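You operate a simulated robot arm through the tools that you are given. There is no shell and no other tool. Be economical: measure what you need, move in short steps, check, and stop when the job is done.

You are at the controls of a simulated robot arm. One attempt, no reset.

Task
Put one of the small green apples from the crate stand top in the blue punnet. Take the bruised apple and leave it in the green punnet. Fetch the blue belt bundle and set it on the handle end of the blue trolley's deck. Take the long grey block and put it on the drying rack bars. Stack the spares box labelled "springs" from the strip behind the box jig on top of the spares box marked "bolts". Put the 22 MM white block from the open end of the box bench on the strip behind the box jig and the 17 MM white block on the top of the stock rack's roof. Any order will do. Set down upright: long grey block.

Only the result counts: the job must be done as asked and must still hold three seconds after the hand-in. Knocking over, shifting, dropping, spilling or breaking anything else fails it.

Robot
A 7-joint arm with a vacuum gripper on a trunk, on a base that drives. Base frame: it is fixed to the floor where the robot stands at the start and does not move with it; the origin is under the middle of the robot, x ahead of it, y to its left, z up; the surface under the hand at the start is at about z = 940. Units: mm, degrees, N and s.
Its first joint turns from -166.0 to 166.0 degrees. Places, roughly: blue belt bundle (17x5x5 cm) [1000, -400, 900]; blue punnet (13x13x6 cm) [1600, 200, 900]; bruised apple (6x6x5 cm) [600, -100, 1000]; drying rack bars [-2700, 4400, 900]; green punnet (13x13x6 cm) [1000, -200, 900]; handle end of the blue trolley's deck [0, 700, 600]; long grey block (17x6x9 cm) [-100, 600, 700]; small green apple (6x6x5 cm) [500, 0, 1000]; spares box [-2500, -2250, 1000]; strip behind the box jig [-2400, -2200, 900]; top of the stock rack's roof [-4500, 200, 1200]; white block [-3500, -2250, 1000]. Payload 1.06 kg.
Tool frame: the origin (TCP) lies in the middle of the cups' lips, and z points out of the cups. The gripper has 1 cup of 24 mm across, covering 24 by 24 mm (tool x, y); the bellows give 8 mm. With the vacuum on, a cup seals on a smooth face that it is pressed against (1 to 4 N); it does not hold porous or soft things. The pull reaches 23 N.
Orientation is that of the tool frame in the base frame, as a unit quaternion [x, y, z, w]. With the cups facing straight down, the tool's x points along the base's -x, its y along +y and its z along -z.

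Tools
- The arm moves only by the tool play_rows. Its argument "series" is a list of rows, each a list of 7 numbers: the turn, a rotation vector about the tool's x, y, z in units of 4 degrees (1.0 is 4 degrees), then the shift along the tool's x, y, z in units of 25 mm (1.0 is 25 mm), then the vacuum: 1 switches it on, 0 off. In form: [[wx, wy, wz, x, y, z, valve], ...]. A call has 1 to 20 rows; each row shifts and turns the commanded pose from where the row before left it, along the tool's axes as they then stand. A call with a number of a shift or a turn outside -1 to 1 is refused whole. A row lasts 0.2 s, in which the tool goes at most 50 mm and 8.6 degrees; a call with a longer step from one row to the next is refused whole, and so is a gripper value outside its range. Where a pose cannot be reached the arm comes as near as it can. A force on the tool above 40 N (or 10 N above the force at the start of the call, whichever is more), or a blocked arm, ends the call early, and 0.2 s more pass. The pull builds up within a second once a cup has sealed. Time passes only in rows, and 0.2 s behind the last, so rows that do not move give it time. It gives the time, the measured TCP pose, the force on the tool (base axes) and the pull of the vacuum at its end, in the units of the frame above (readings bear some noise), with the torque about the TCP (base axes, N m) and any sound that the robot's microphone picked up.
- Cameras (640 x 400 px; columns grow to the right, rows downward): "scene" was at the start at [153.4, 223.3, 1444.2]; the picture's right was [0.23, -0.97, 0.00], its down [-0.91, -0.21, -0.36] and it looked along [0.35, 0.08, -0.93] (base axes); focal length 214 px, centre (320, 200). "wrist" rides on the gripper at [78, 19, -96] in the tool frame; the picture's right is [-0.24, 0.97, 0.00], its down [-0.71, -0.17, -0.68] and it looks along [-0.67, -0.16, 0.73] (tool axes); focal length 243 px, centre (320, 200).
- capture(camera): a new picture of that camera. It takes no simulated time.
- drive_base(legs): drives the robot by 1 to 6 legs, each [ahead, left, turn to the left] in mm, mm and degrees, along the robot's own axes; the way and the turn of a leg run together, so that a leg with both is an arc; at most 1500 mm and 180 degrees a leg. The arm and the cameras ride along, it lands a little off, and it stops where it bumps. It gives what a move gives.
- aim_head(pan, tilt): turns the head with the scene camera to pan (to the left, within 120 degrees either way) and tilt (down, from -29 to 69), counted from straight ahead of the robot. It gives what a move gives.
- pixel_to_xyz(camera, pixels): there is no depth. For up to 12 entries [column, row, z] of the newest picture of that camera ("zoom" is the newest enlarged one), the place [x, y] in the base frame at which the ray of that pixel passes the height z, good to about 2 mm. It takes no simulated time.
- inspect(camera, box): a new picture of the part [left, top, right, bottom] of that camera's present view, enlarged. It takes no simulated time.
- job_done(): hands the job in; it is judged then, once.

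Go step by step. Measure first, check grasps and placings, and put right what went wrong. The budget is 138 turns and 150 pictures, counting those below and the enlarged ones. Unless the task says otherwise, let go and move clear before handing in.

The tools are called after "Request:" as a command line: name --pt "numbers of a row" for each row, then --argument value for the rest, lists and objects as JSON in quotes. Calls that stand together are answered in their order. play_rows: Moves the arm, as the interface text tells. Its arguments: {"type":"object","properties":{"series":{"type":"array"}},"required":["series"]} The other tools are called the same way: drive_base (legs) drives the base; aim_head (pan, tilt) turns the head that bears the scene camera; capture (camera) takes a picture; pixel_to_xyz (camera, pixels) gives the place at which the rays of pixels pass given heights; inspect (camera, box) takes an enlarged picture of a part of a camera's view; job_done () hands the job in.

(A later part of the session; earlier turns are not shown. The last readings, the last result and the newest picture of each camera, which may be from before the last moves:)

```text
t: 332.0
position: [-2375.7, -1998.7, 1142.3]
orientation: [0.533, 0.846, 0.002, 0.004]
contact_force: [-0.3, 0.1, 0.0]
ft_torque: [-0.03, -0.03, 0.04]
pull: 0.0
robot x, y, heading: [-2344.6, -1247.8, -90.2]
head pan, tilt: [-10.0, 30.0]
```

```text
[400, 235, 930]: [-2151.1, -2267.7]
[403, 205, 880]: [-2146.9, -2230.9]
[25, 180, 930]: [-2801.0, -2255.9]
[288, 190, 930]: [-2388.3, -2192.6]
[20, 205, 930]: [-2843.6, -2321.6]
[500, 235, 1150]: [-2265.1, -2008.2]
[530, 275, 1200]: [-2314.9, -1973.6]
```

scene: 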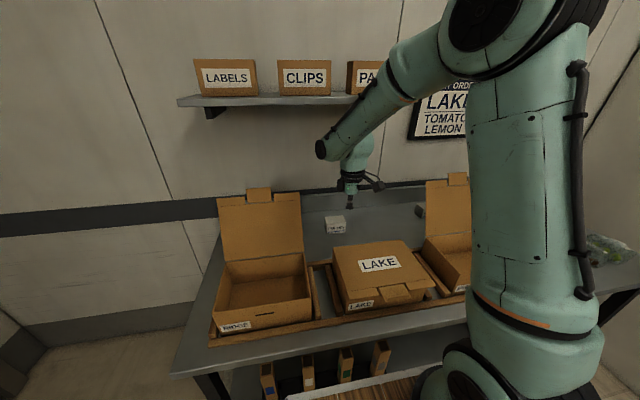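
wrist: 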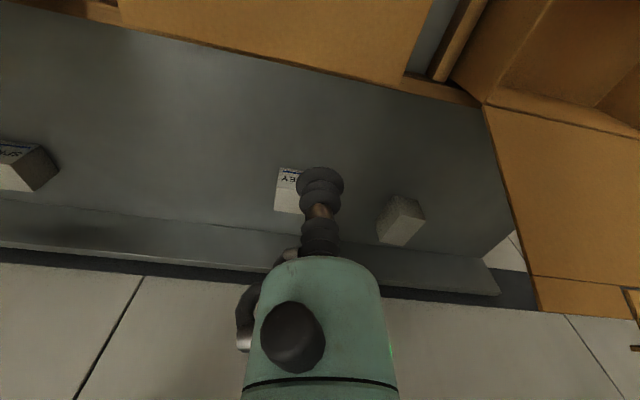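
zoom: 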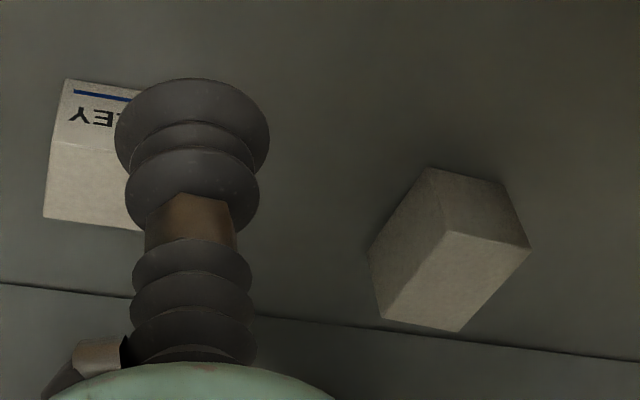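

The third box shows blank front and side faces; its label must be at the back. Now I'll look at the "SPR…" side by yawing right.

Request:
play_rows --pt "0 0 1 0 0 0 0" --pt "0 0 1 0 0 0 0" --pt "0 0 1 0 0 0 0" --pt "0 0 1 0 0 0 0" --pt "0 0 1 0 -1 0 0" --pt "0 0 1 0 -1 0 0" --pt "0 0 1 0 -1 0 0" --pt "0 0 1 0 0 0 0" --pt "0 0 1 0 0 0 0" --pt "0 0 1 0 0 0 0" --pt "0 0 1 0 0 0 0" --pt "0 0 1 0 0 0 0" --pt "0 0 1 0 0 0 0"

Request:
capture --camera "wrist"

```text
t: 334.8
position: [-2450.2, -2005.1, 1141.1]
orientation: [0.85, 0.527, 0.003, 0.003]
contact_force: [0.3, 0.4, -1.0]
ft_torque: [-0.01, -0.01, 0.01]
pull: 0.1
robot x, y, heading: [-2344.2, -1244.5, -90.1]
head pan, tilt: [-10.0, 30.0]
```

```text
56 pictures are left
```

wrist: 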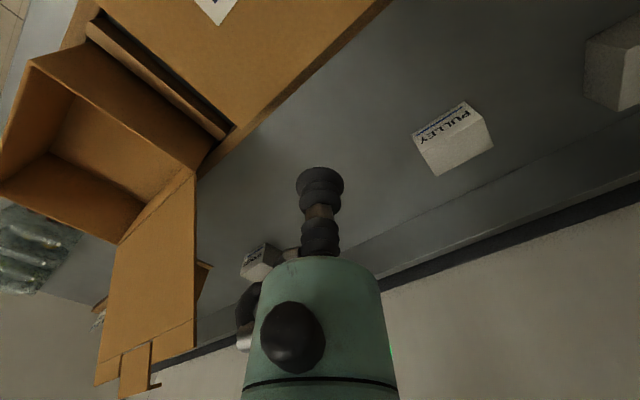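

Request:
inspect --camera "wrist" --box '[200, 225, 320, 300]'

Request:
pixel_to_xyz --camera "wrist" --pixels '[[262, 268, 930], [262, 268, 940], [452, 140, 930], [460, 155, 940], [200, 265, 930], [620, 100, 940]]'

```text
5.33 times, centred on (260, 262) of wrist
```

zoom: 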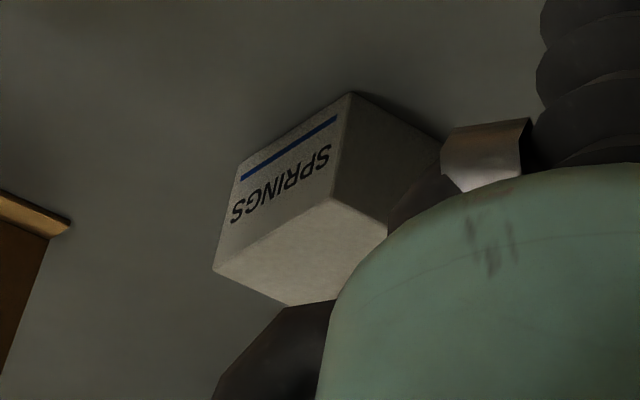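

```text
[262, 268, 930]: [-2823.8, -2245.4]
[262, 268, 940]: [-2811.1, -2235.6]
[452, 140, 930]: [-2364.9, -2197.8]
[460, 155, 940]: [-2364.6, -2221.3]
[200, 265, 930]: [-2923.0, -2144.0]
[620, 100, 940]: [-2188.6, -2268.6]
```

The label reads SPRINGS. Now I'll determine where the RIDGE lid's top is (scene (300,192),(218,200)) to judge clearance for the third box.

Request:
pixel_to_xyz --camera "scene" --pixels '[[300, 192, 1150], [300, 192, 1200], [300, 192, 1250], [218, 200, 1150], [218, 200, 1200], [428, 183, 1150], [428, 183, 1200], [490, 180, 1200], [336, 217, 930], [420, 207, 930]]'

```text
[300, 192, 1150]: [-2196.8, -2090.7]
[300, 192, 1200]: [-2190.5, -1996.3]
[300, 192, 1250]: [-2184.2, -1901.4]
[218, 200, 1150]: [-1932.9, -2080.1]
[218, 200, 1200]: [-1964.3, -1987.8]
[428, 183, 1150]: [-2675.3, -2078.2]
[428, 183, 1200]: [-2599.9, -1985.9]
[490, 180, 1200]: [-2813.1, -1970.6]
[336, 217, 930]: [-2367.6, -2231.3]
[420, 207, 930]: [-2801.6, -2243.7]
```

Lid tops are at y≈-2010, z≈1195; PIER lid covers x −2605…−2820, so the SPRINGS box at (-2805,-2244) must be taken from the far (−x) side. Raising and re-centring the hand, then strafing right to x≈-2950.

Request:
play_rows --pt "0 0 0 0 0 -1 0" --pt "0 0 0 0 0 -1 0" --pt "0 0 0 0 0 -1 0" --pt "0 0 0 0.5 0 -1 0" --pt "0 0 0 0.5 0 -1 0" --pt "0 0 -1 0.5 0 -1 0" --pt "0 0 -1 0.5 0 -1 0" --pt "0 0 -1 0.5 0 -0.5 0" --pt "0 0 -1 0.5 0 0 0" --pt "0 0 -1 0.5 0 0 0" --pt "0 0 -1 0.5 0 0 0" --pt "0 0 -0.5 0.5 0 0 0"

Request:
drive_base --legs '[[-30, -600, 0], [65, 0, 0]]'

Request:
capture --camera "wrist"

Request:
aim_head --pan -25 --tilt 35

Request:
capture --camera "scene"

```text
t: 337.4
position: [-2417.9, -1898.7, 1328.8]
orientation: [0.709, 0.705, 0.004, 0.002]
contact_force: [0.5, -0.3, -0.1]
ft_torque: [0.05, -0.01, 0.01]
pull: 0.0
robot x, y, heading: [-2341.9, -1250.5, -89.9]
head pan, tilt: [-10.0, 30.0]
```

```text
t: 341.4
position: [-3031.1, -1930.4, 1328.6]
orientation: [0.712, 0.703, 0.003, 0.003]
contact_force: [-0.8, 1.2, -0.5]
ft_torque: [0.0, -0.01, 0.0]
pull: 0.1
robot x, y, heading: [-2954.4, -1274.5, -90.5]
head pan, tilt: [-10.0, 30.0]
```

```text
54 pictures are left
```

wrist: 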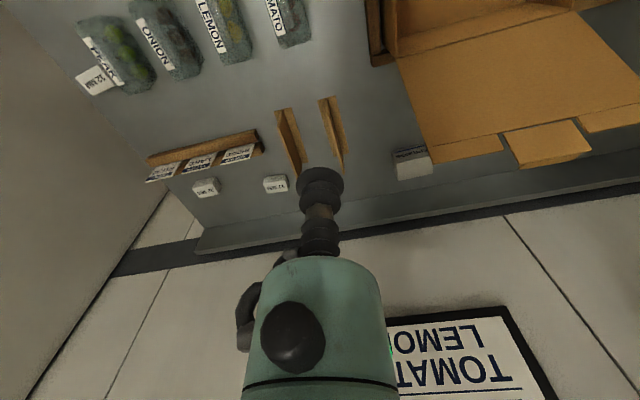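

```text
t: 342.2
position: [-3031.4, -1931.3, 1328.7]
orientation: [0.712, 0.702, 0.003, 0.002]
contact_force: [-0.5, -0.1, -0.2]
ft_torque: [0.02, -0.03, -0.01]
pull: 0.1
robot x, y, heading: [-2950.3, -1279.7, -90.2]
head pan, tilt: [-25.0, 35.0]
```

```text
53 pictures are left
```

scene: 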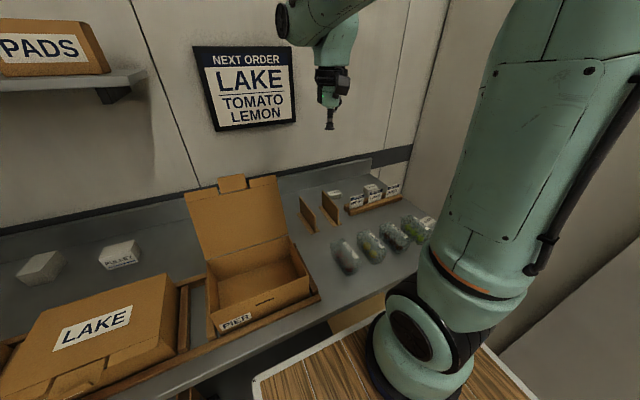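

SPRINGS is at wrist (411,163); white blocks at (205,187), (275,184) and (95,80). Enlarging to read them.

Request:
inspect --camera "wrist" --box '[150, 130, 310, 220]'

Request:
inspect --camera "wrist" --box '[60, 40, 200, 120]'

Request:
pixel_to_xyz --camera "wrist" --pixels '[[412, 166, 940], [413, 168, 930], [206, 185, 900], [275, 183, 900], [97, 80, 900], [395, 90, 1195], [425, 163, 1195]]'

```text
4.00 times, centred on (230, 175) of wrist
```

zoom: 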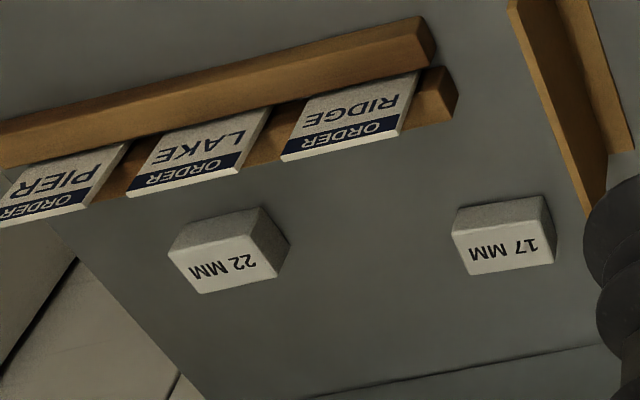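

```text
4.57 times, centred on (130, 80) of wrist
```

zoom: 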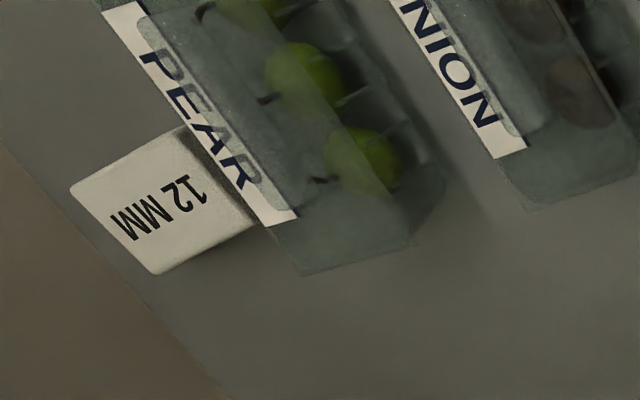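

```text
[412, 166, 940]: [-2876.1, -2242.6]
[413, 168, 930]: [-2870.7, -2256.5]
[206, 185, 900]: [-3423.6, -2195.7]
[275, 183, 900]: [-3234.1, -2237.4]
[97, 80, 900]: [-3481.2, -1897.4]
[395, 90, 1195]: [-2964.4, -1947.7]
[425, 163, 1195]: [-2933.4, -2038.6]
```

Request:
pixel_to_xyz --camera "scene" --pixels '[[185, 195, 1195], [276, 177, 1195], [120, 245, 930], [40, 262, 930], [335, 193, 900], [372, 190, 900]]'

Request:
inspect --camera "scene" --box '[0, 220, 160, 310]'

Request:
inspect --camera "wrist" --box '[350, 100, 520, 220]'

```text
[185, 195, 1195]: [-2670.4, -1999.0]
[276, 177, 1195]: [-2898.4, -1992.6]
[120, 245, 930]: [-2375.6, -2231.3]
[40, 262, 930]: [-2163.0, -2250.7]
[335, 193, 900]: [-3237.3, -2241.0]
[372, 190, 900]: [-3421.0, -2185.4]
```

```text
4.00 times, centred on (80, 265) of scene
```

zoom: 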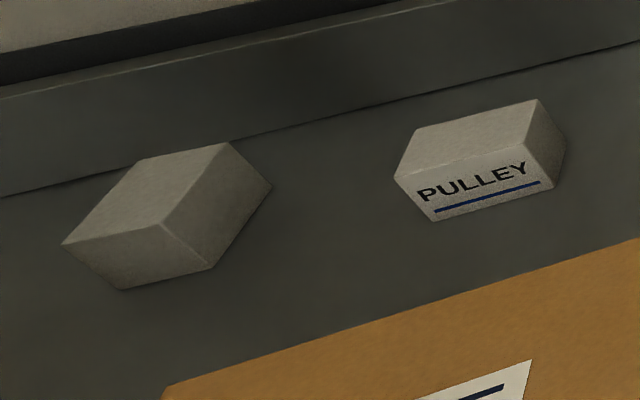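

```text
3.33 times, centred on (435, 160) of wrist
```

zoom: 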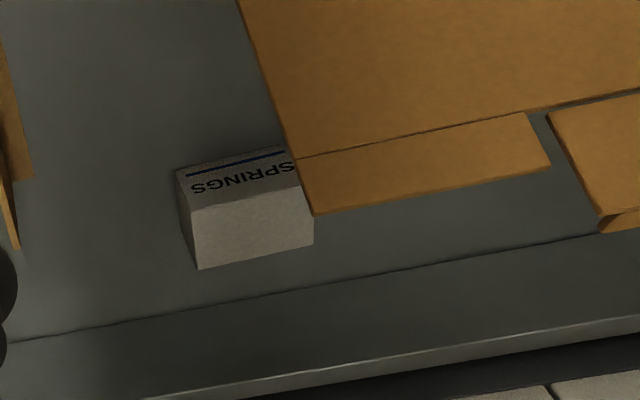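

White blocks: 22 MM at (-3422,-2190), 17 MM at (-3236,-2240). SPRINGS is near (-2865,-2255), lid edge x≈-2898. I'll shift right 90 mm more so the forearm passes beside the lid, then position above the box.

Request:
drive_base --legs '[[15, -90, 0]]'

Request:
play_rows --pt "0 0 0 -0.9 0.9 0 0" --pt "0 0 0 -0.9 0.9 0 0" --pt "0 0 0 -0.9 0.9 0 0" --pt "0 0 0 -0.9 0.9 -0.2 0" --pt "0 0 0 -0.9 0.9 0.5 0" --pt "0 0 0 -0.9 0.9 0.5 0" --pt "0 0 0 -0.9 0.9 0.5 0" --pt "0 0 0 -0.9 0.9 0.5 0" --pt "0 0 0 -0.9 0.5 0.8 0" --pt "0 0 0 -0.9 0.2 0.8 0" --pt "0 0 0 -0.9 0 0.8 0" --pt "0 0 0 -0.9 0 0.8 0"

Request:
capture --camera "wrist"

Request:
capture --camera "scene"

```text
t: 343.3
position: [-3122.7, -1945.1, 1329.4]
orientation: [0.711, 0.703, 0.003, 0.003]
contact_force: [-0.5, -0.4, 0.2]
ft_torque: [0.01, 0.0, -0.01]
pull: 0.0
robot x, y, heading: [-3044.3, -1293.2, -90.3]
head pan, tilt: [-25.0, 35.0]
```

```text
t: 345.9
position: [-2927.5, -2217.3, 1205.3]
orientation: [0.711, 0.703, 0.002, 0.003]
contact_force: [0.3, -0.2, 0.7]
ft_torque: [0.0, 0.01, -0.01]
pull: 0.0
robot x, y, heading: [-3041.8, -1294.5, -90.4]
head pan, tilt: [-25.0, 35.0]
```

```text
48 pictures are left
```

wrist: 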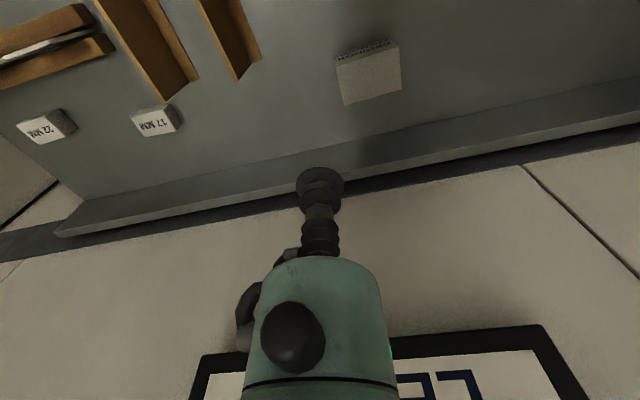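

```text
47 pictures are left
```

scene: 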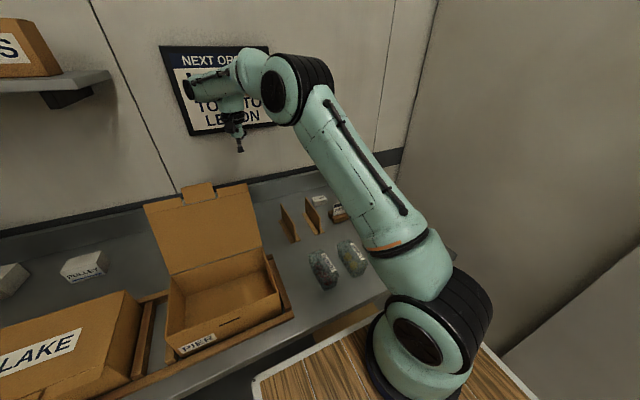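

The arm passes high and clear of the lid. SPRINGS' top is fully visible at (369,76).

Request:
pixel_to_xyz --camera "wrist" --pixels '[[369, 77, 920], [369, 77, 910], [337, 60, 920], [398, 44, 920], [402, 90, 920], [347, 105, 920], [154, 123, 897], [46, 128, 897]]'

```text
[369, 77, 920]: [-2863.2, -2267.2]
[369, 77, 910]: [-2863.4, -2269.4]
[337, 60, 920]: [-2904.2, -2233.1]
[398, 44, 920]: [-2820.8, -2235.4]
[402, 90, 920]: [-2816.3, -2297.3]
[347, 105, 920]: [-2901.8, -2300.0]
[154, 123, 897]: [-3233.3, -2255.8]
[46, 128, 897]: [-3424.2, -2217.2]
```

Box top is ~83×64 mm, centre (-2861,-2267). Moving over and descending.

Request:
play_rows --pt "0 0 0 -0.7 0.9 0.3 0" --pt "0 0 0 -0.7 0.9 0.5 0" --pt "0 0 0 -0.6 0.85 0.7 0" --pt "0 0 0 0 0 1 0" --pt "0 0 0 0 0 1 0" --pt "0 0 0 0 0 1 0" --pt "0 0 0 0 0 1 0" --pt "0 0 0 0 0 1 0" --pt "0 0 0 0 0 1 1" --pt "0 0 0 0 0 1 1" --pt "0 0 0 0 0 1 1" --pt "0 0 0 0 0 0.8 1"

Request:
capture --camera "wrist"

```text
t: 348.5
position: [-2860.2, -2269.4, 948.9]
orientation: [0.711, 0.703, 0.003, 0.003]
contact_force: [-0.1, -0.5, -0.7]
ft_torque: [0.01, 0.03, 0.03]
pull: 0.1
robot x, y, heading: [-3045.6, -1290.1, -90.6]
head pan, tilt: [-25.0, 35.0]
```

```text
46 pictures are left
```

wrist: 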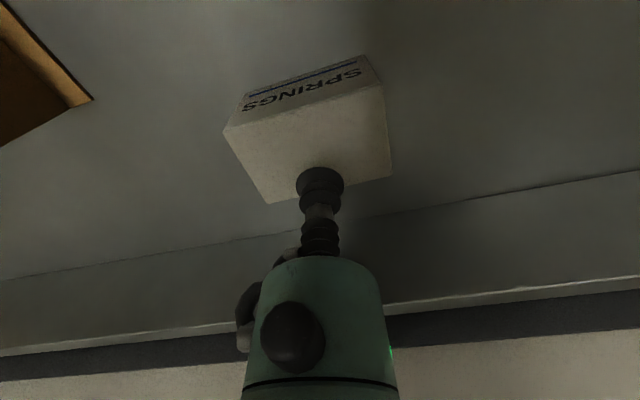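

Request:
play_rows --pt "0 0 0 0 0 0.4 1" --pt "0 0 0 0 0 0.3 1" --pt "0 0 0 0 0 0.2 1" --pt "0 0 0 0 0 0.15 1" --pt "0 0 0 0 0 0 1"

```text
t: 349.7
position: [-2857.6, -2268.1, 922.3]
orientation: [0.712, 0.703, 0.003, 0.003]
contact_force: [0.2, -0.6, -0.2]
ft_torque: [0.09, -0.02, -0.03]
pull: 22.9
robot x, y, heading: [-3044.1, -1292.7, -90.2]
head pan, tilt: [-25.0, 35.0]
```

Sealed. Lifting vertically to ~1290 and pulling toward the robot, then driving left.

Request:
play_rows --pt "0 0 0 0 0 -0.3 1" --pt "0 0 0 0 0 -0.8 1" --pt "0 0 0 0 0 -1 1" --pt "0 0 0 0 0 -1 1" --pt "0 0 0 0 0 -1 1" --pt "0 0 0 0 0 -1 1" --pt "0 0 0 0 0 -1 1" --pt "0 0 0 0 0 -1 1" --pt "0 0 0 0 0 -1 1" --pt "0 0 0 0 0 -1 1" --pt "0 0 0 0 0 -1 1" --pt "0 0 0 0.3 0 -1 1" --pt "0 0 0 0.5 -0.2 -1 1" --pt "0 0 0 0.8 -0.4 -1 1" --pt "0 0 0 0.9 -0.5 -1 1" --pt "0 0 0 0.9 -0.5 -1 1" --pt "0 0 0 0.9 -0.5 -0.5 1" --pt "0 0 0 0.9 -0.5 0 1" --pt "0 0 0 0.9 -0.5 0 1"

Request:
drive_base --legs '[[0, 840, 0.4]]'

Request:
aim_head --pan -5 --tilt 35

Request:
capture --camera "wrist"

```text
t: 353.7
position: [-2939.5, -2115.4, 1312.9]
orientation: [0.712, 0.703, 0.003, 0.005]
contact_force: [0.3, 0.4, -1.6]
ft_torque: [0.04, 0.01, -0.03]
pull: 22.5
robot x, y, heading: [-3042.7, -1293.1, -90.3]
head pan, tilt: [-25.0, 35.0]
```

```text
t: 358.2
position: [-2088.3, -2114.9, 1314.0]
orientation: [0.707, 0.708, 0.003, 0.002]
contact_force: [1.2, 0.2, -2.1]
ft_torque: [-0.01, -0.06, -0.01]
pull: 23.2
robot x, y, heading: [-2203.4, -1294.7, -89.6]
head pan, tilt: [-25.0, 35.0]
```

```text
t: 359.0
position: [-2088.0, -2115.4, 1312.4]
orientation: [0.706, 0.708, 0.003, 0.003]
contact_force: [-0.1, -0.8, -1.7]
ft_torque: [0.01, -0.01, 0.02]
pull: 22.9
robot x, y, heading: [-2204.3, -1294.6, -89.5]
head pan, tilt: [-5.0, 35.0]
```

```text
45 pictures are left
```

wrist: 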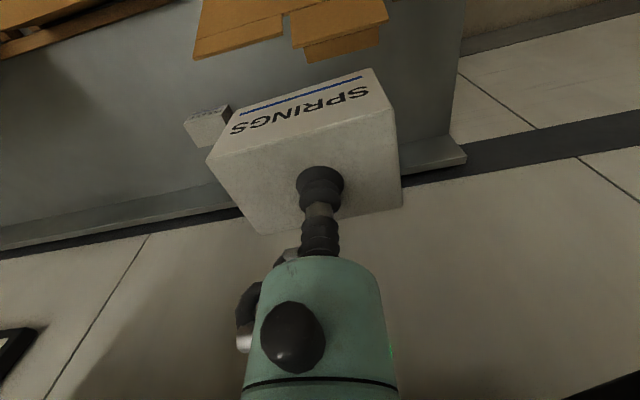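

Before going further back I must check the shelf above the strip (LABELS/CLIPS/PADS cartons) for arm clearance. Taking a scene view.

Request:
aim_head --pan -5 --tilt 20

Request:
capture --camera "scene"

```text
t: 359.8
position: [-2088.3, -2114.2, 1314.2]
orientation: [0.706, 0.708, 0.004, 0.003]
contact_force: [0.6, 0.7, -0.8]
ft_torque: [-0.02, -0.01, -0.01]
pull: 23.3
robot x, y, heading: [-2205.9, -1294.9, -90.1]
head pan, tilt: [-5.0, 20.0]
```

```text
44 pictures are left
```

scene: 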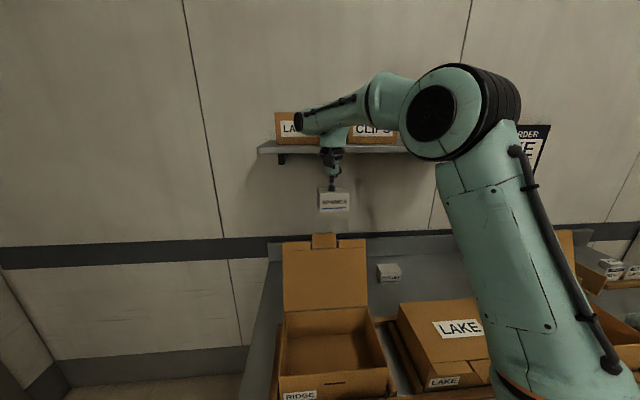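

Request:
pixel_to_xyz --camera "scene" --pixels '[[258, 150, 1330], [258, 150, 1300], [258, 150, 1350], [258, 150, 1280], [277, 141, 1330], [277, 141, 1350], [389, 272, 923], [335, 195, 1290], [283, 240, 1195], [282, 165, 1300]]'

Request:
inspect --camera "scene" --box '[240, 95, 430, 215]'

```text
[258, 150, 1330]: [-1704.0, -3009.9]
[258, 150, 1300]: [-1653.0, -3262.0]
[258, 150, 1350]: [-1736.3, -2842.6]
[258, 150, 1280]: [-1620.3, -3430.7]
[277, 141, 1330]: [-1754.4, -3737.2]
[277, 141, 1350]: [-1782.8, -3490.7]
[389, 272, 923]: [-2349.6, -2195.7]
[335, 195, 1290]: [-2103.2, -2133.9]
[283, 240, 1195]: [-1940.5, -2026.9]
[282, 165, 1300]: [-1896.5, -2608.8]
```

```text
3.33 times, centred on (335, 155) of scene
```

zoom: 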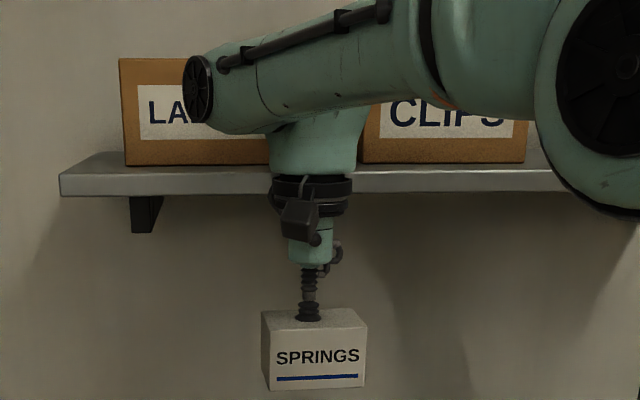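

The shelf front lies roughly at y≈-2220, z 1400–1430. I'll come to (-2190,-2125), and yaw the tool 180° there (camera then sits on the wall side, which clears the lid and lets me read the hidden label).

Request:
play_rows --pt "0 0 0 0 -1 0 1" --pt "0 0 0 0 -1 0 1" --pt "0 0 0 0 -1 0 1" --pt "0 0 0 -0.4 -1 0 1" --pt "0 0 -1 0 0 0 1" --pt "0 0 -1 0 0 0 1" --pt "0 0 -1 0 0 0 1" --pt "0 0 -1 0 0 0 1" --pt "0 0 -1 0 0 0 1" --pt "0 0 -1 0 0 0 1" --pt "0 0 -1 0 0 0 1" --pt "0 0 -1 0 0 0 1" --pt "0 0 -1 0 0 0 1" --pt "0 0 -1 0 0 0 1" --pt "0 0 -1 0 0 0 1" --pt "0 0 -1 0 0 0 1" --pt "0 0 -1 0 0 0 1" --pt "0 0 -1 0 0 0 1" --pt "0 0 -1 0 0 0 1" --pt "0 0 -1 0 0 0 1"

Request:
play_rows --pt "0 0 -1 0 0 0 1" --pt "0 0 -1 0 0 0 1" --pt "0 0 -1 0 0 0 1" --pt "0 0 -1 0 0 0 1" --pt "0 0 -1 0 0 0 1" --pt "0 0 -1 0 0 0 1" --pt "0 0 -1 0 0 0 1" --pt "0 0 -1 0 0 0 1" --pt "0 0 -1 0 0 0 1" --pt "0 0 -1 0 0 0 1" --pt "0 0 -1 0 0 0 1" --pt "0 0 -1 0 0 0 1" --pt "0 0 -1 0 0 0 1" --pt "0 0 -1 0 0 0 1" --pt "0 0 -1 0 0 0 1" --pt "0 0 -1 0 0 0 1" --pt "0 0 -1 0 0 0 1" --pt "0 0 -1 0 0 0 1" --pt "0 0 -1 0 0 0 1" --pt "0 0 -1 0 0 0 1"

Request:
play_rows --pt "0 0 -1 0 0 0 1" --pt "0 0 -1 0 0 0 1" --pt "0 0 -1 0 0 0 1" --pt "0 0 -1 0 0 0 1" --pt "0 0 -1 0 0 0 1" --pt "0 0 -1 0 0 0 1" --pt "0 0 -1 0 0 0 1" --pt "0 0 -1 0 0 0 1" --pt "0 0 -1 0 0 0 1"

Request:
capture --camera "wrist"

Request:
capture --camera "scene"

```text
t: 364.0
position: [-2189.6, -2124.8, 1312.8]
orientation: [0.223, 0.975, 0.001, 0.005]
contact_force: [0.4, -0.6, -1.4]
ft_torque: [-0.01, 0.0, 0.01]
pull: 23.1
robot x, y, heading: [-2206.2, -1287.9, -89.6]
head pan, tilt: [-5.0, 20.0]
```

```text
t: 367.3
position: [-2191.4, -2120.3, 1313.7]
orientation: [-0.298, 0.954, 0.001, 0.005]
contact_force: [-1.3, 23.4, 2.2]
ft_torque: [-2.58, 0.36, -2.29]
pull: 23.4
robot x, y, heading: [-2204.3, -1288.8, -89.6]
head pan, tilt: [-5.0, 20.0]
stopped in row 16: the force on the tool passed its limit at 53 N (the readings are from after the stop); the commanded pose is now the measured one
```

```text
t: 367.6
position: [-2191.6, -2118.8, 1313.3]
orientation: [-0.305, 0.952, 0.004, 0.006]
contact_force: [-0.8, 26.3, 4.5]
ft_torque: [-3.03, 0.46, -2.54]
pull: 22.6
robot x, y, heading: [-2204.5, -1290.2, -89.5]
head pan, tilt: [-5.0, 20.0]
stopped in row 1: the force on the tool passed its limit at 50 N (the readings are from after the stop); the commanded pose is now the measured one
```

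```text
42 pictures are left
```

wrist: 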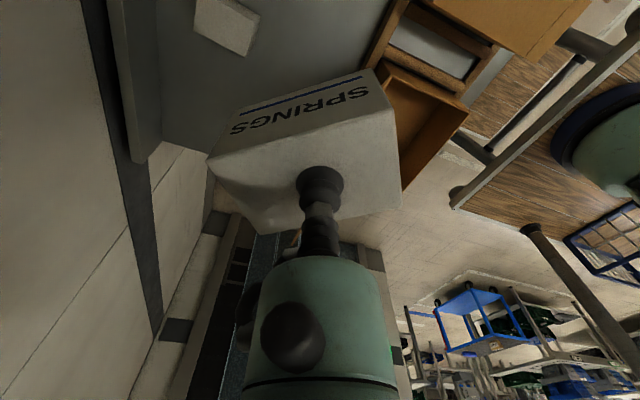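

```text
41 pictures are left
```

scene: 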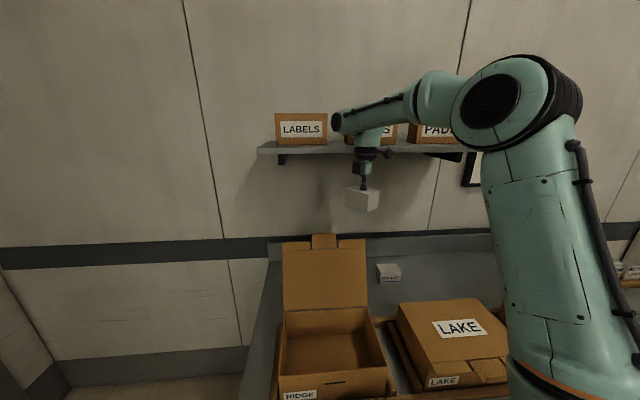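

The camera bracket touched the shelf edge (z≈1400). Backing off, moving into the gap between the lids (x≈-2300), and descending below shelf height before finishing the yaw.

Request:
play_rows --pt "0 0 0 -0.47 0.65 0 1" --pt "0 0 0 -0.47 0.65 0 1" --pt "0 0 0 0.9 0.64 0 1" --pt "0 0 0 0.9 0.64 0 1" --pt "0 0 0 0.9 0.64 0 1" --pt "0 0 0 0.9 0.64 0 1" --pt "0 0 0 0 0 1 1" --pt "0 0 0 0 0 1 1" --pt "0 0 0 0 0 1 1" --pt "0 0 0 0 0 1 1" --pt "0 0 0 0 0 1 1" --pt "0 0 0 0 0 1 1" --pt "0 0 0 0 0 1 1"

Request:
capture --camera "scene"

Request:
capture --camera "wrist"

```text
t: 370.4
position: [-2298.7, -2080.3, 1136.6]
orientation: [-0.309, 0.951, 0.004, 0.007]
contact_force: [-0.1, 0.3, -1.7]
ft_torque: [-0.01, 0.0, 0.02]
pull: 22.8
robot x, y, heading: [-2208.5, -1295.6, -89.5]
head pan, tilt: [-5.0, 20.0]
```

```text
40 pictures are left
```

scene: 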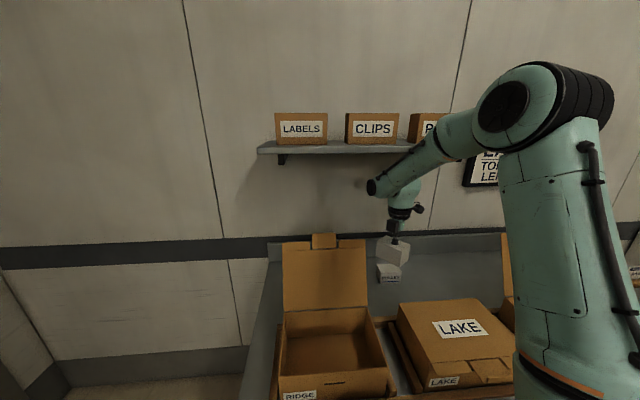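

```text
39 pictures are left
```

wrist: 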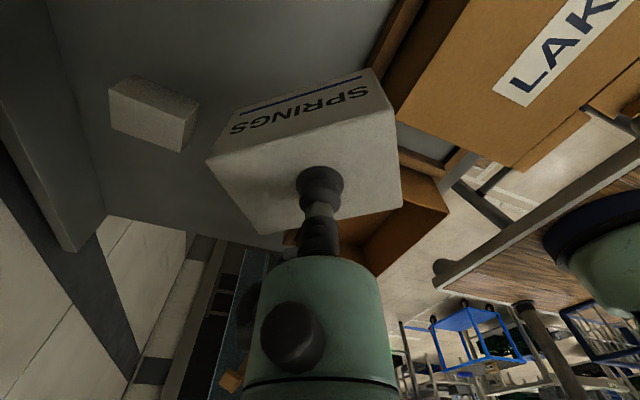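

All cartons are in place. Finishing the yaw here and moving back with the camera on the wall side to read the third box.

Request:
play_rows --pt "0 0 -1 0 0 0 1" --pt "0 0 -1 0 0 0 1" --pt "0 0 -1 0 0 0 1" --pt "0 0 -1 0 0 0 1" --pt "0 0 -1 0 0 0 1" --pt "0 0 -1 0 0 0 1" --pt "0 0 -1 0 0 0 1" --pt "0 0 -1 0 0 0 1" --pt "0 0 -1 0 0 0 1" --pt "0 0 -1 0 0 0 1" --pt "0 0 -1 0 0 0 1" --pt "0 0 -1 0 0 0 1" --pt "0 0 -1 0 0 0 1" --pt "0 0 -0.5 0 0 0 1"

Request:
play_rows --pt "0 0 0 0.9 0 0.5 1" --pt "0 0 0 0.9 0 0.5 1" --pt "0 0 0 0.9 0 0.5 1" --pt "0 0 0 0.9 0 0.5 1" --pt "0 0 0 0.9 -0.3 0.3 1" --pt "0 0 0 0.9 -0.3 0.3 1" --pt "0 0 0 0.9 -0.3 0.2 1" --pt "0 0 0 0.9 -0.3 0 1"

Request:
capture --camera "wrist"

```text
t: 373.4
position: [-2300.6, -2079.9, 1135.3]
orientation: [-0.707, 0.707, 0.001, 0.007]
contact_force: [0.2, 0.5, -1.8]
ft_torque: [0.04, 0.01, 0.0]
pull: 22.7
robot x, y, heading: [-2207.1, -1293.5, -89.6]
head pan, tilt: [-5.0, 20.0]
```

```text
t: 375.2
position: [-2270.4, -2257.7, 1064.6]
orientation: [-0.706, 0.708, 0.0, 0.007]
contact_force: [0.2, -0.4, -0.3]
ft_torque: [-0.03, 0.01, 0.02]
pull: 22.6
robot x, y, heading: [-2202.6, -1297.0, -89.9]
head pan, tilt: [-5.0, 20.0]
```

```text
38 pictures are left
```

wrist: 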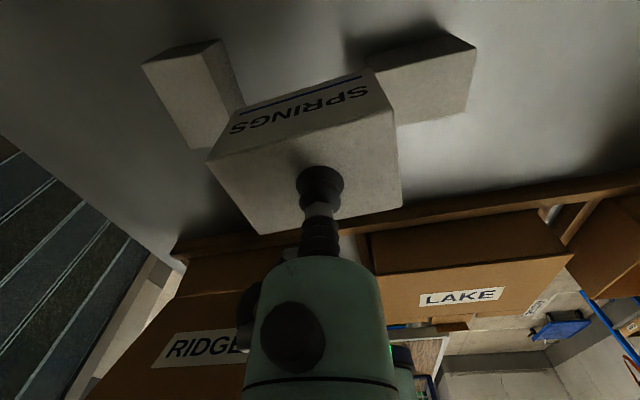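

Request:
inspect --camera "wrist" --box '[120, 20, 260, 160]'

Request:
pixel_to_xyz --camera "wrist" --pixels '[[142, 64, 922], [215, 40, 922], [242, 108, 922], [180, 140, 922]]'

```text
2.86 times, centred on (190, 90) of wrist
```

zoom: 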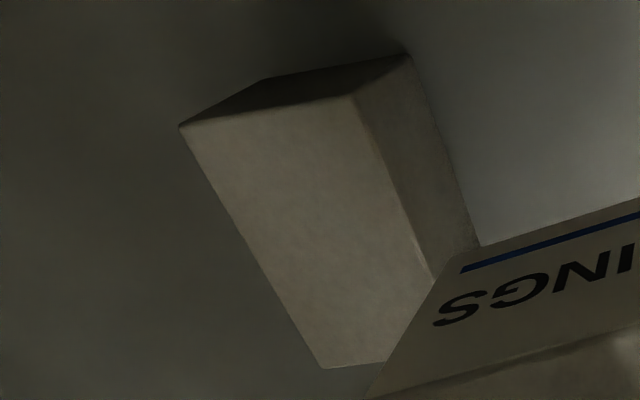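

```text
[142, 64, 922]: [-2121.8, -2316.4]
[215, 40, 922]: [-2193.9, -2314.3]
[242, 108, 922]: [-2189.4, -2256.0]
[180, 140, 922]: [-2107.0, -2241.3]
```

The third box lies turned 90° (long side along y), so its label must face +x. Rotating the tool another 90° both aligns the springs box with it and puts the camera on that side.

Request:
play_rows --pt "0 0 -1 0 0 0 1" --pt "0 0 -1 0 0 0 1" --pt "0 0 -1 0 0 0 1" --pt "0 0 -1 0 0 0 1" --pt "0 0 -1 0 0 0 1" --pt "0 0 -1 0 0 0 1" --pt "0 0 -1 0 0 0 1" --pt "0 0 -1 0 0 0 1" --pt "0 0 -1 0 0 0 1" --pt "0 0 -1 0 0 0 1" --pt "0 0 -1 0 0 0 1" --pt "0 0 -1 0 0 0 1" --pt "0 0 -1 0 0 0 1" --pt "0 0 -1 0 0 0 1" --pt "0 0 -1 0 0 0 1" --pt "0 0 -1 0 0 0 1" --pt "0 0 -1 0 0 0 1" --pt "0 0 -1 0 0 0 1" --pt "0 0 -1 0 0 0 1" --pt "0 0 -1 0 0 0 1"

Request:
capture --camera "wrist"

```text
t: 379.4
position: [-2270.1, -2258.7, 1065.6]
orientation: [0.89, -0.456, 0.002, -0.008]
contact_force: [0.9, 1.4, -0.9]
ft_torque: [-0.01, -0.02, 0.0]
pull: 22.8
out of reach, approached as far as the arm can: row 10, 11, 12, 13, 14, 15, 16, 17, 18, 19, 20
robot x, y, heading: [-2205.0, -1294.8, -89.6]
head pan, tilt: [-5.0, 20.0]
```

```text
36 pictures are left
```

wrist: 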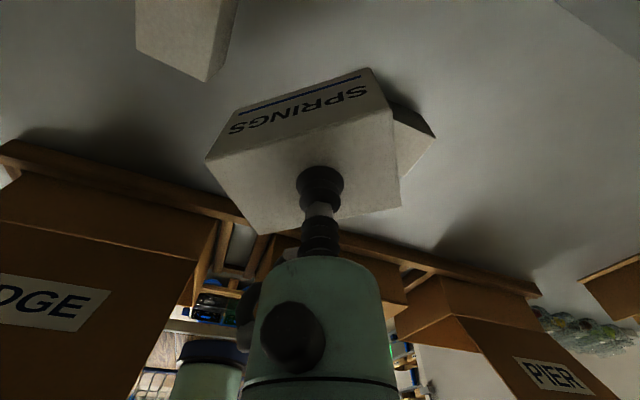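

Wrist limit reached at ~216°, which already puts the camera on the +x side diagonal. Moving +x to look at that face.

Request:
play_rows --pt "0 0 0 0.7 -0.97 0 1" --pt "0 0 0 0.7 -0.97 0 1" --pt "0 0 0 0.7 -0.97 0 1" --pt "0 0 0 0.7 -0.97 0 1" --pt "0 0 0 0.7 -0.97 0 1" --pt "0 0 0 0.7 -0.97 0 1"

Request:
capture --camera "wrist"

```text
t: 380.8
position: [-2092.6, -2259.2, 1065.2]
orientation: [0.89, -0.457, 0.002, -0.006]
contact_force: [-0.3, 0.5, -1.7]
ft_torque: [0.0, -0.03, 0.01]
pull: 23.1
robot x, y, heading: [-2200.6, -1293.4, -89.9]
head pan, tilt: [-5.0, 20.0]
```

```text
35 pictures are left
```

wrist: 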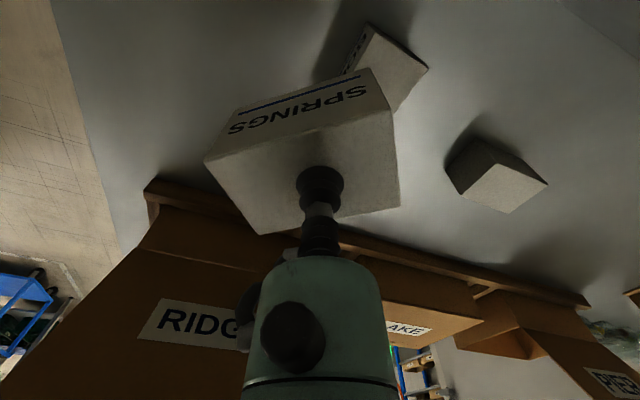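

The label on the +x face is partly visible at (355,48). Enlarging.

Request:
inspect --camera "wrist" --box '[320, 10, 440, 110]'

Request:
pixel_to_xyz --camera "wrist" --pixels '[[370, 23, 922], [428, 67, 922], [398, 110, 922], [375, 68, 922]]'

```text
4.00 times, centred on (380, 60) of wrist
```

zoom: 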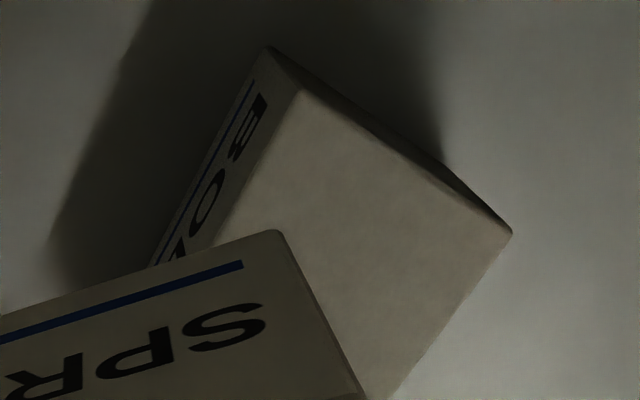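

```text
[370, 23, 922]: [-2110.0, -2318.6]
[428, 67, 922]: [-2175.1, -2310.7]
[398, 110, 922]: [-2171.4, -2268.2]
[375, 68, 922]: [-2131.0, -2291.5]
```

The label reads BOLTS. BOLTS' centre is about (-2151,-2269). Rotating back to 180° (crosswise stack) and positioning above it.

Request:
play_rows --pt "0 0 1 0 0 0 1" --pt "0 0 1 0 0 0 1" --pt "0 0 1 0 0 0 1" --pt "0 0 1 0 0 0 1" --pt "0 0 1 0 0 0 1" --pt "0 0 1 0 0 0 1" --pt "0 0 1 0 0 0 1" --pt "0 0 1 0 0 0 1" --pt "0 0 1 0 0 0 1" --pt "0 0 0 0.1 0.6 0 1" --pt "0 0 0 0.1 0.6 0 1" --pt "0 0 0 0.1 0.6 0 1" --pt "0 0 0 0.1 0.5 0 1" --pt "0 0 0 0 0 0.8 1" --pt "0 0 0 0 0 0.8 1"

Request:
capture --camera "wrist"

Request:
capture --camera "scene"

```text
t: 384.0
position: [-2146.3, -2268.6, 1025.9]
orientation: [-0.707, 0.707, 0.0, 0.006]
contact_force: [0.5, 0.1, -2.0]
ft_torque: [0.01, -0.01, -0.03]
pull: 23.3
robot x, y, heading: [-2206.1, -1294.5, -89.8]
head pan, tilt: [-5.0, 20.0]
```

```text
33 pictures are left
```

wrist: 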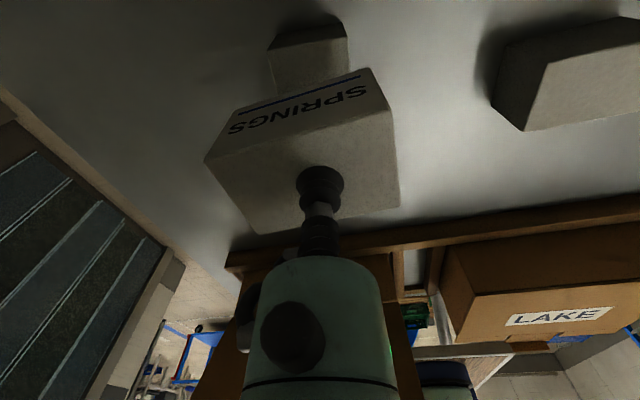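

```text
32 pictures are left
```

scene: 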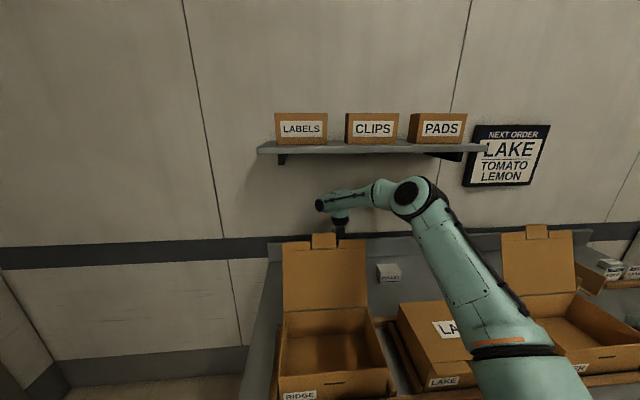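

Request:
pixel_to_xyz --camera "wrist" --pixels '[[268, 49, 922], [346, 37, 922], [350, 68, 922], [277, 95, 922]]'

```text
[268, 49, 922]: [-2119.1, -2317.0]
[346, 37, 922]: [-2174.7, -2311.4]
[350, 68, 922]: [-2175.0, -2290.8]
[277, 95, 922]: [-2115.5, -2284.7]
```

BOLTS is centred at x -2146, y ≈-2272 — aligned. Lowering.

Request:
play_rows --pt "0 0 0 0.1 0 0.8 1" --pt "0 0 0 0 0 0.6 1" --pt "0 0 0 0 0 0.2 1" --pt "0 0 0 0 0 0.2 1" --pt "0 0 0 0 0 0 1"

```text
t: 385.2
position: [-2146.3, -2270.3, 980.8]
orientation: [-0.706, 0.709, 0.0, 0.007]
contact_force: [-0.2, 1.1, 1.5]
ft_torque: [0.0, 0.07, 0.03]
pull: 22.7
robot x, y, heading: [-2205.6, -1293.4, -89.4]
head pan, tilt: [-5.0, 20.0]
```

Contact begins at z≈981. One more millimetre and release.

Request:
play_rows --pt "0 0 0 0 0 0.08 1" --pt "0 0 0 0 0 0 1"

```text
t: 385.8
position: [-2147.8, -2270.0, 979.3]
orientation: [-0.707, 0.707, 0.0, 0.006]
contact_force: [3.6, 2.6, 12.4]
ft_torque: [-0.09, 0.11, -0.01]
pull: 22.7
robot x, y, heading: [-2206.0, -1295.3, -89.7]
head pan, tilt: [-5.0, 20.0]
```

Request:
play_rows --pt "0 0 0 0 0 -0.04 0" --pt "0 0 0 0 0 0 0" --pt "0 0 0 0 0 0 0" --pt "0 0 0 0 0 0 0" --pt "0 0 0 0 0 -0.2 0" --pt "0 0 0 0 0 -0.4 0" --pt "0 0 0 0 0 -1 0" --pt "0 0 0 0 0 -1 0"

Request:
capture --camera "wrist"

```text
t: 387.6
position: [-2148.7, -2272.1, 1043.7]
orientation: [-0.706, 0.708, 0.001, 0.007]
contact_force: [0.2, 0.5, 0.1]
ft_torque: [0.0, 0.0, 0.0]
pull: 0.1
robot x, y, heading: [-2204.3, -1295.3, -89.9]
head pan, tilt: [-5.0, 20.0]
```

```text
31 pictures are left
```

wrist: 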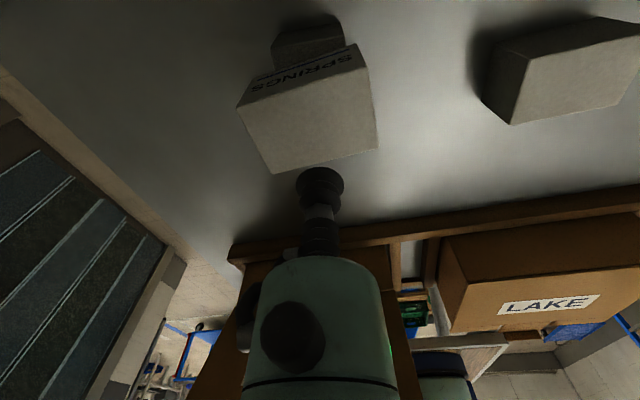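

SPRINGS sits squarely on BOLTS. Retreating through the gap, unwinding the yaw, raising, then driving right to the white blocks.

Request:
play_rows --pt "0 0 0 0 0 -1 0" --pt "0 0 0 0 0.9 -0.6 0" --pt "0 0 0 0 0.9 0 0" --pt "0 0 0 0 0.9 0 0" --pt "0 0 0 0 0.9 0 0" --pt "0 0 0 0 0.9 0 0" --pt "0 0 0 0 0.9 0 0" --pt "0 0 0 0 0.9 0 0" --pt "0 0 0 -0.9 0 -0.3 0" --pt "0 0 0 -0.9 0 -0.3 0" --pt "0 0 0 -0.9 0 -0.3 0" --pt "0 0 0 -0.9 0 -0.3 0" --pt "0 0 0 -0.9 0 -0.3 0" --pt "0 0 0 -0.9 0 -0.3 0" --pt "0 0 0 -0.9 0 -0.3 0" --pt "0 0 0 -0.9 0 -0.3 0"

Request:
play_rows --pt "0 0 1 0 0 0 0" --pt "0 0 1 0 0 0 0" --pt "0 0 1 0 0 0 0" --pt "0 0 1 0 0 0 0" --pt "0 0 1 0 0 0 0" --pt "0 0 1 0 0 0 0" --pt "0 0 1 0 0 0 0" --pt "0 0 1 0 0 0 0" --pt "0 0 1 0 0 0 0" --pt "0 0 1 0 0 0 0" --pt "0 0 1 0 0 0 0" --pt "0 0 1 0 0 0 0" --pt "0 0 1 0 0 0 0" --pt "0 0 1 0 0 0 0" --pt "0 0 1 0 0 0 0" --pt "0 0 1 0 0 0 0" --pt "0 0 1 0 0 0 0" --pt "0 0 1 0 0 0 0" --pt "0 0 1 0 0 0 0" --pt "0 0 1 0 0 0 0"

Request:
play_rows --pt "0 0 1 0 0 0 0" --pt "0 0 1 0 0 0 0" --pt "0 0 1 0 0 0 0" --pt "0 0 1 0 0 0 0" --pt "0 0 1 0 0 0 0" --pt "0 0 1 0 0 0 0" --pt "0 0 1 0 0 0 0" --pt "0 0 1 0 0 0 0" --pt "0 0 1 0 0 0 0" --pt "0 0 1 0 0 0 0" --pt "0 0 1 0 0 0 0" --pt "0 0 1 0 0 0 0" --pt "0 0 1 0 0 0 0" --pt "0 0 1 0 0 0 0" --pt "0 0 1 0 0 0 0" --pt "0 0 1 0 0 0 0" --pt "0 0 1 0 0 0 0" --pt "0 0 1 0 0 0 0" --pt "0 0 1 0 0 0 0" --pt "0 0 1 0 0 0 0"

Request:
play_rows --pt "0 0 1 0 0 0 0" --pt "0 0 1 0 0 0 0" --pt "0 0 1 0 0 0 0" --pt "0 0 1 0 0 0 0" --pt "0 0 1 0 0 0 0" --pt "0 0 0 0.5 0 -1 0" --pt "0 0 0 0.5 0 -1 0" --pt "0 0 0 0.5 0 -1 0" --pt "0 0 0 0.5 0 -1 0" --pt "0 0 0 0.5 0 -1 0" --pt "0 0 0 0.5 0 -1 0"

```text
t: 391.0
position: [-2304.3, -2091.9, 1145.4]
orientation: [-0.705, 0.709, 0.001, 0.007]
contact_force: [0.5, -0.4, -0.2]
ft_torque: [0.01, -0.02, 0.01]
pull: 0.0
robot x, y, heading: [-2202.3, -1290.3, -89.9]
head pan, tilt: [-5.0, 20.0]
```

```text
t: 395.2
position: [-2306.5, -2092.2, 1144.9]
orientation: [-0.085, 0.996, 0.005, 0.005]
contact_force: [-0.5, 0.5, -0.2]
ft_torque: [-0.01, 0.0, 0.01]
pull: 0.1
robot x, y, heading: [-2204.1, -1291.2, -89.9]
head pan, tilt: [-5.0, 20.0]
```

```text
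t: 399.4
position: [-2306.3, -2092.5, 1145.4]
orientation: [0.575, 0.818, 0.008, 0.0]
contact_force: [-0.2, -0.6, 0.3]
ft_torque: [0.03, 0.03, -0.01]
pull: 0.0
robot x, y, heading: [-2204.9, -1292.1, -89.8]
head pan, tilt: [-5.0, 20.0]
```

```text
t: 401.8
position: [-2307.4, -2018.7, 1297.0]
orientation: [0.709, 0.705, 0.007, -0.002]
contact_force: [-0.3, -1.3, 0.3]
ft_torque: [0.04, 0.0, 0.0]
pull: 0.1
robot x, y, heading: [-2207.5, -1292.5, -89.3]
head pan, tilt: [-5.0, 20.0]
```

Unwound cleanly. Driving right ~1010 mm and looking at the white blocks.

Request:
drive_base --legs '[[0, -1010, -0.5]]'

Request:
capture --camera "wrist"

```text
t: 407.0
position: [-3321.0, -2016.8, 1297.2]
orientation: [0.712, 0.702, 0.007, -0.001]
contact_force: [0.4, 0.2, 1.2]
ft_torque: [-0.02, 0.04, -0.02]
pull: 0.1
robot x, y, heading: [-3211.1, -1291.2, -90.3]
head pan, tilt: [-5.0, 20.0]
```

```text
30 pictures are left
```

wrist: 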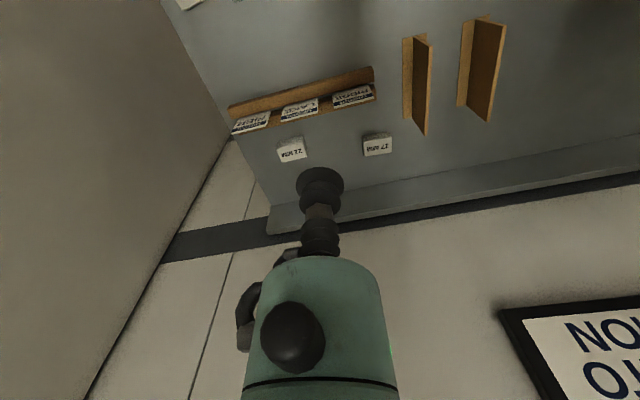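

Request:
pixel_to_xyz --camera "wrist" --pixels '[[292, 152, 900], [377, 147, 900], [292, 152, 890], [270, 200, 880]]'

```text
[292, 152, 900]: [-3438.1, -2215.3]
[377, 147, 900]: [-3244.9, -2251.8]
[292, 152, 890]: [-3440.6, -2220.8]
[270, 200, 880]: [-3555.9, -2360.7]
```

Request:
pixel_to_xyz --camera "wrist" --pixels '[[300, 117, 950], [302, 100, 950], [232, 130, 950], [372, 98, 950], [300, 117, 920], [302, 97, 890]]'

Request:
inspect --camera "wrist" --box '[220, 60, 400, 170]'

```text
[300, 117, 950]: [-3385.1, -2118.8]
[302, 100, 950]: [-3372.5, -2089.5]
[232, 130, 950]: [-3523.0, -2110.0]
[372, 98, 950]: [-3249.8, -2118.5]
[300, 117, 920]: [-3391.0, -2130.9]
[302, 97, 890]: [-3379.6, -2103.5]
```

```text
3.56 times, centred on (310, 115) of wrist
```

zoom: 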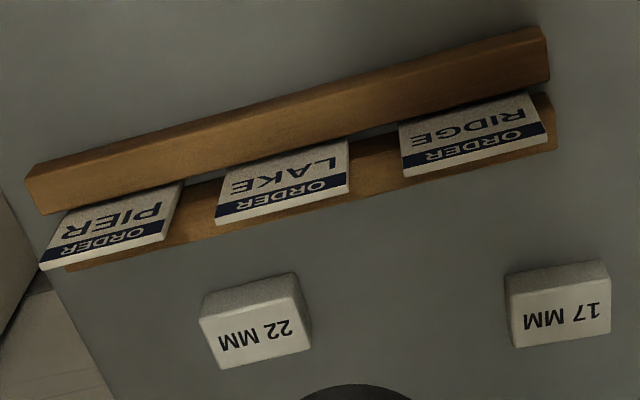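

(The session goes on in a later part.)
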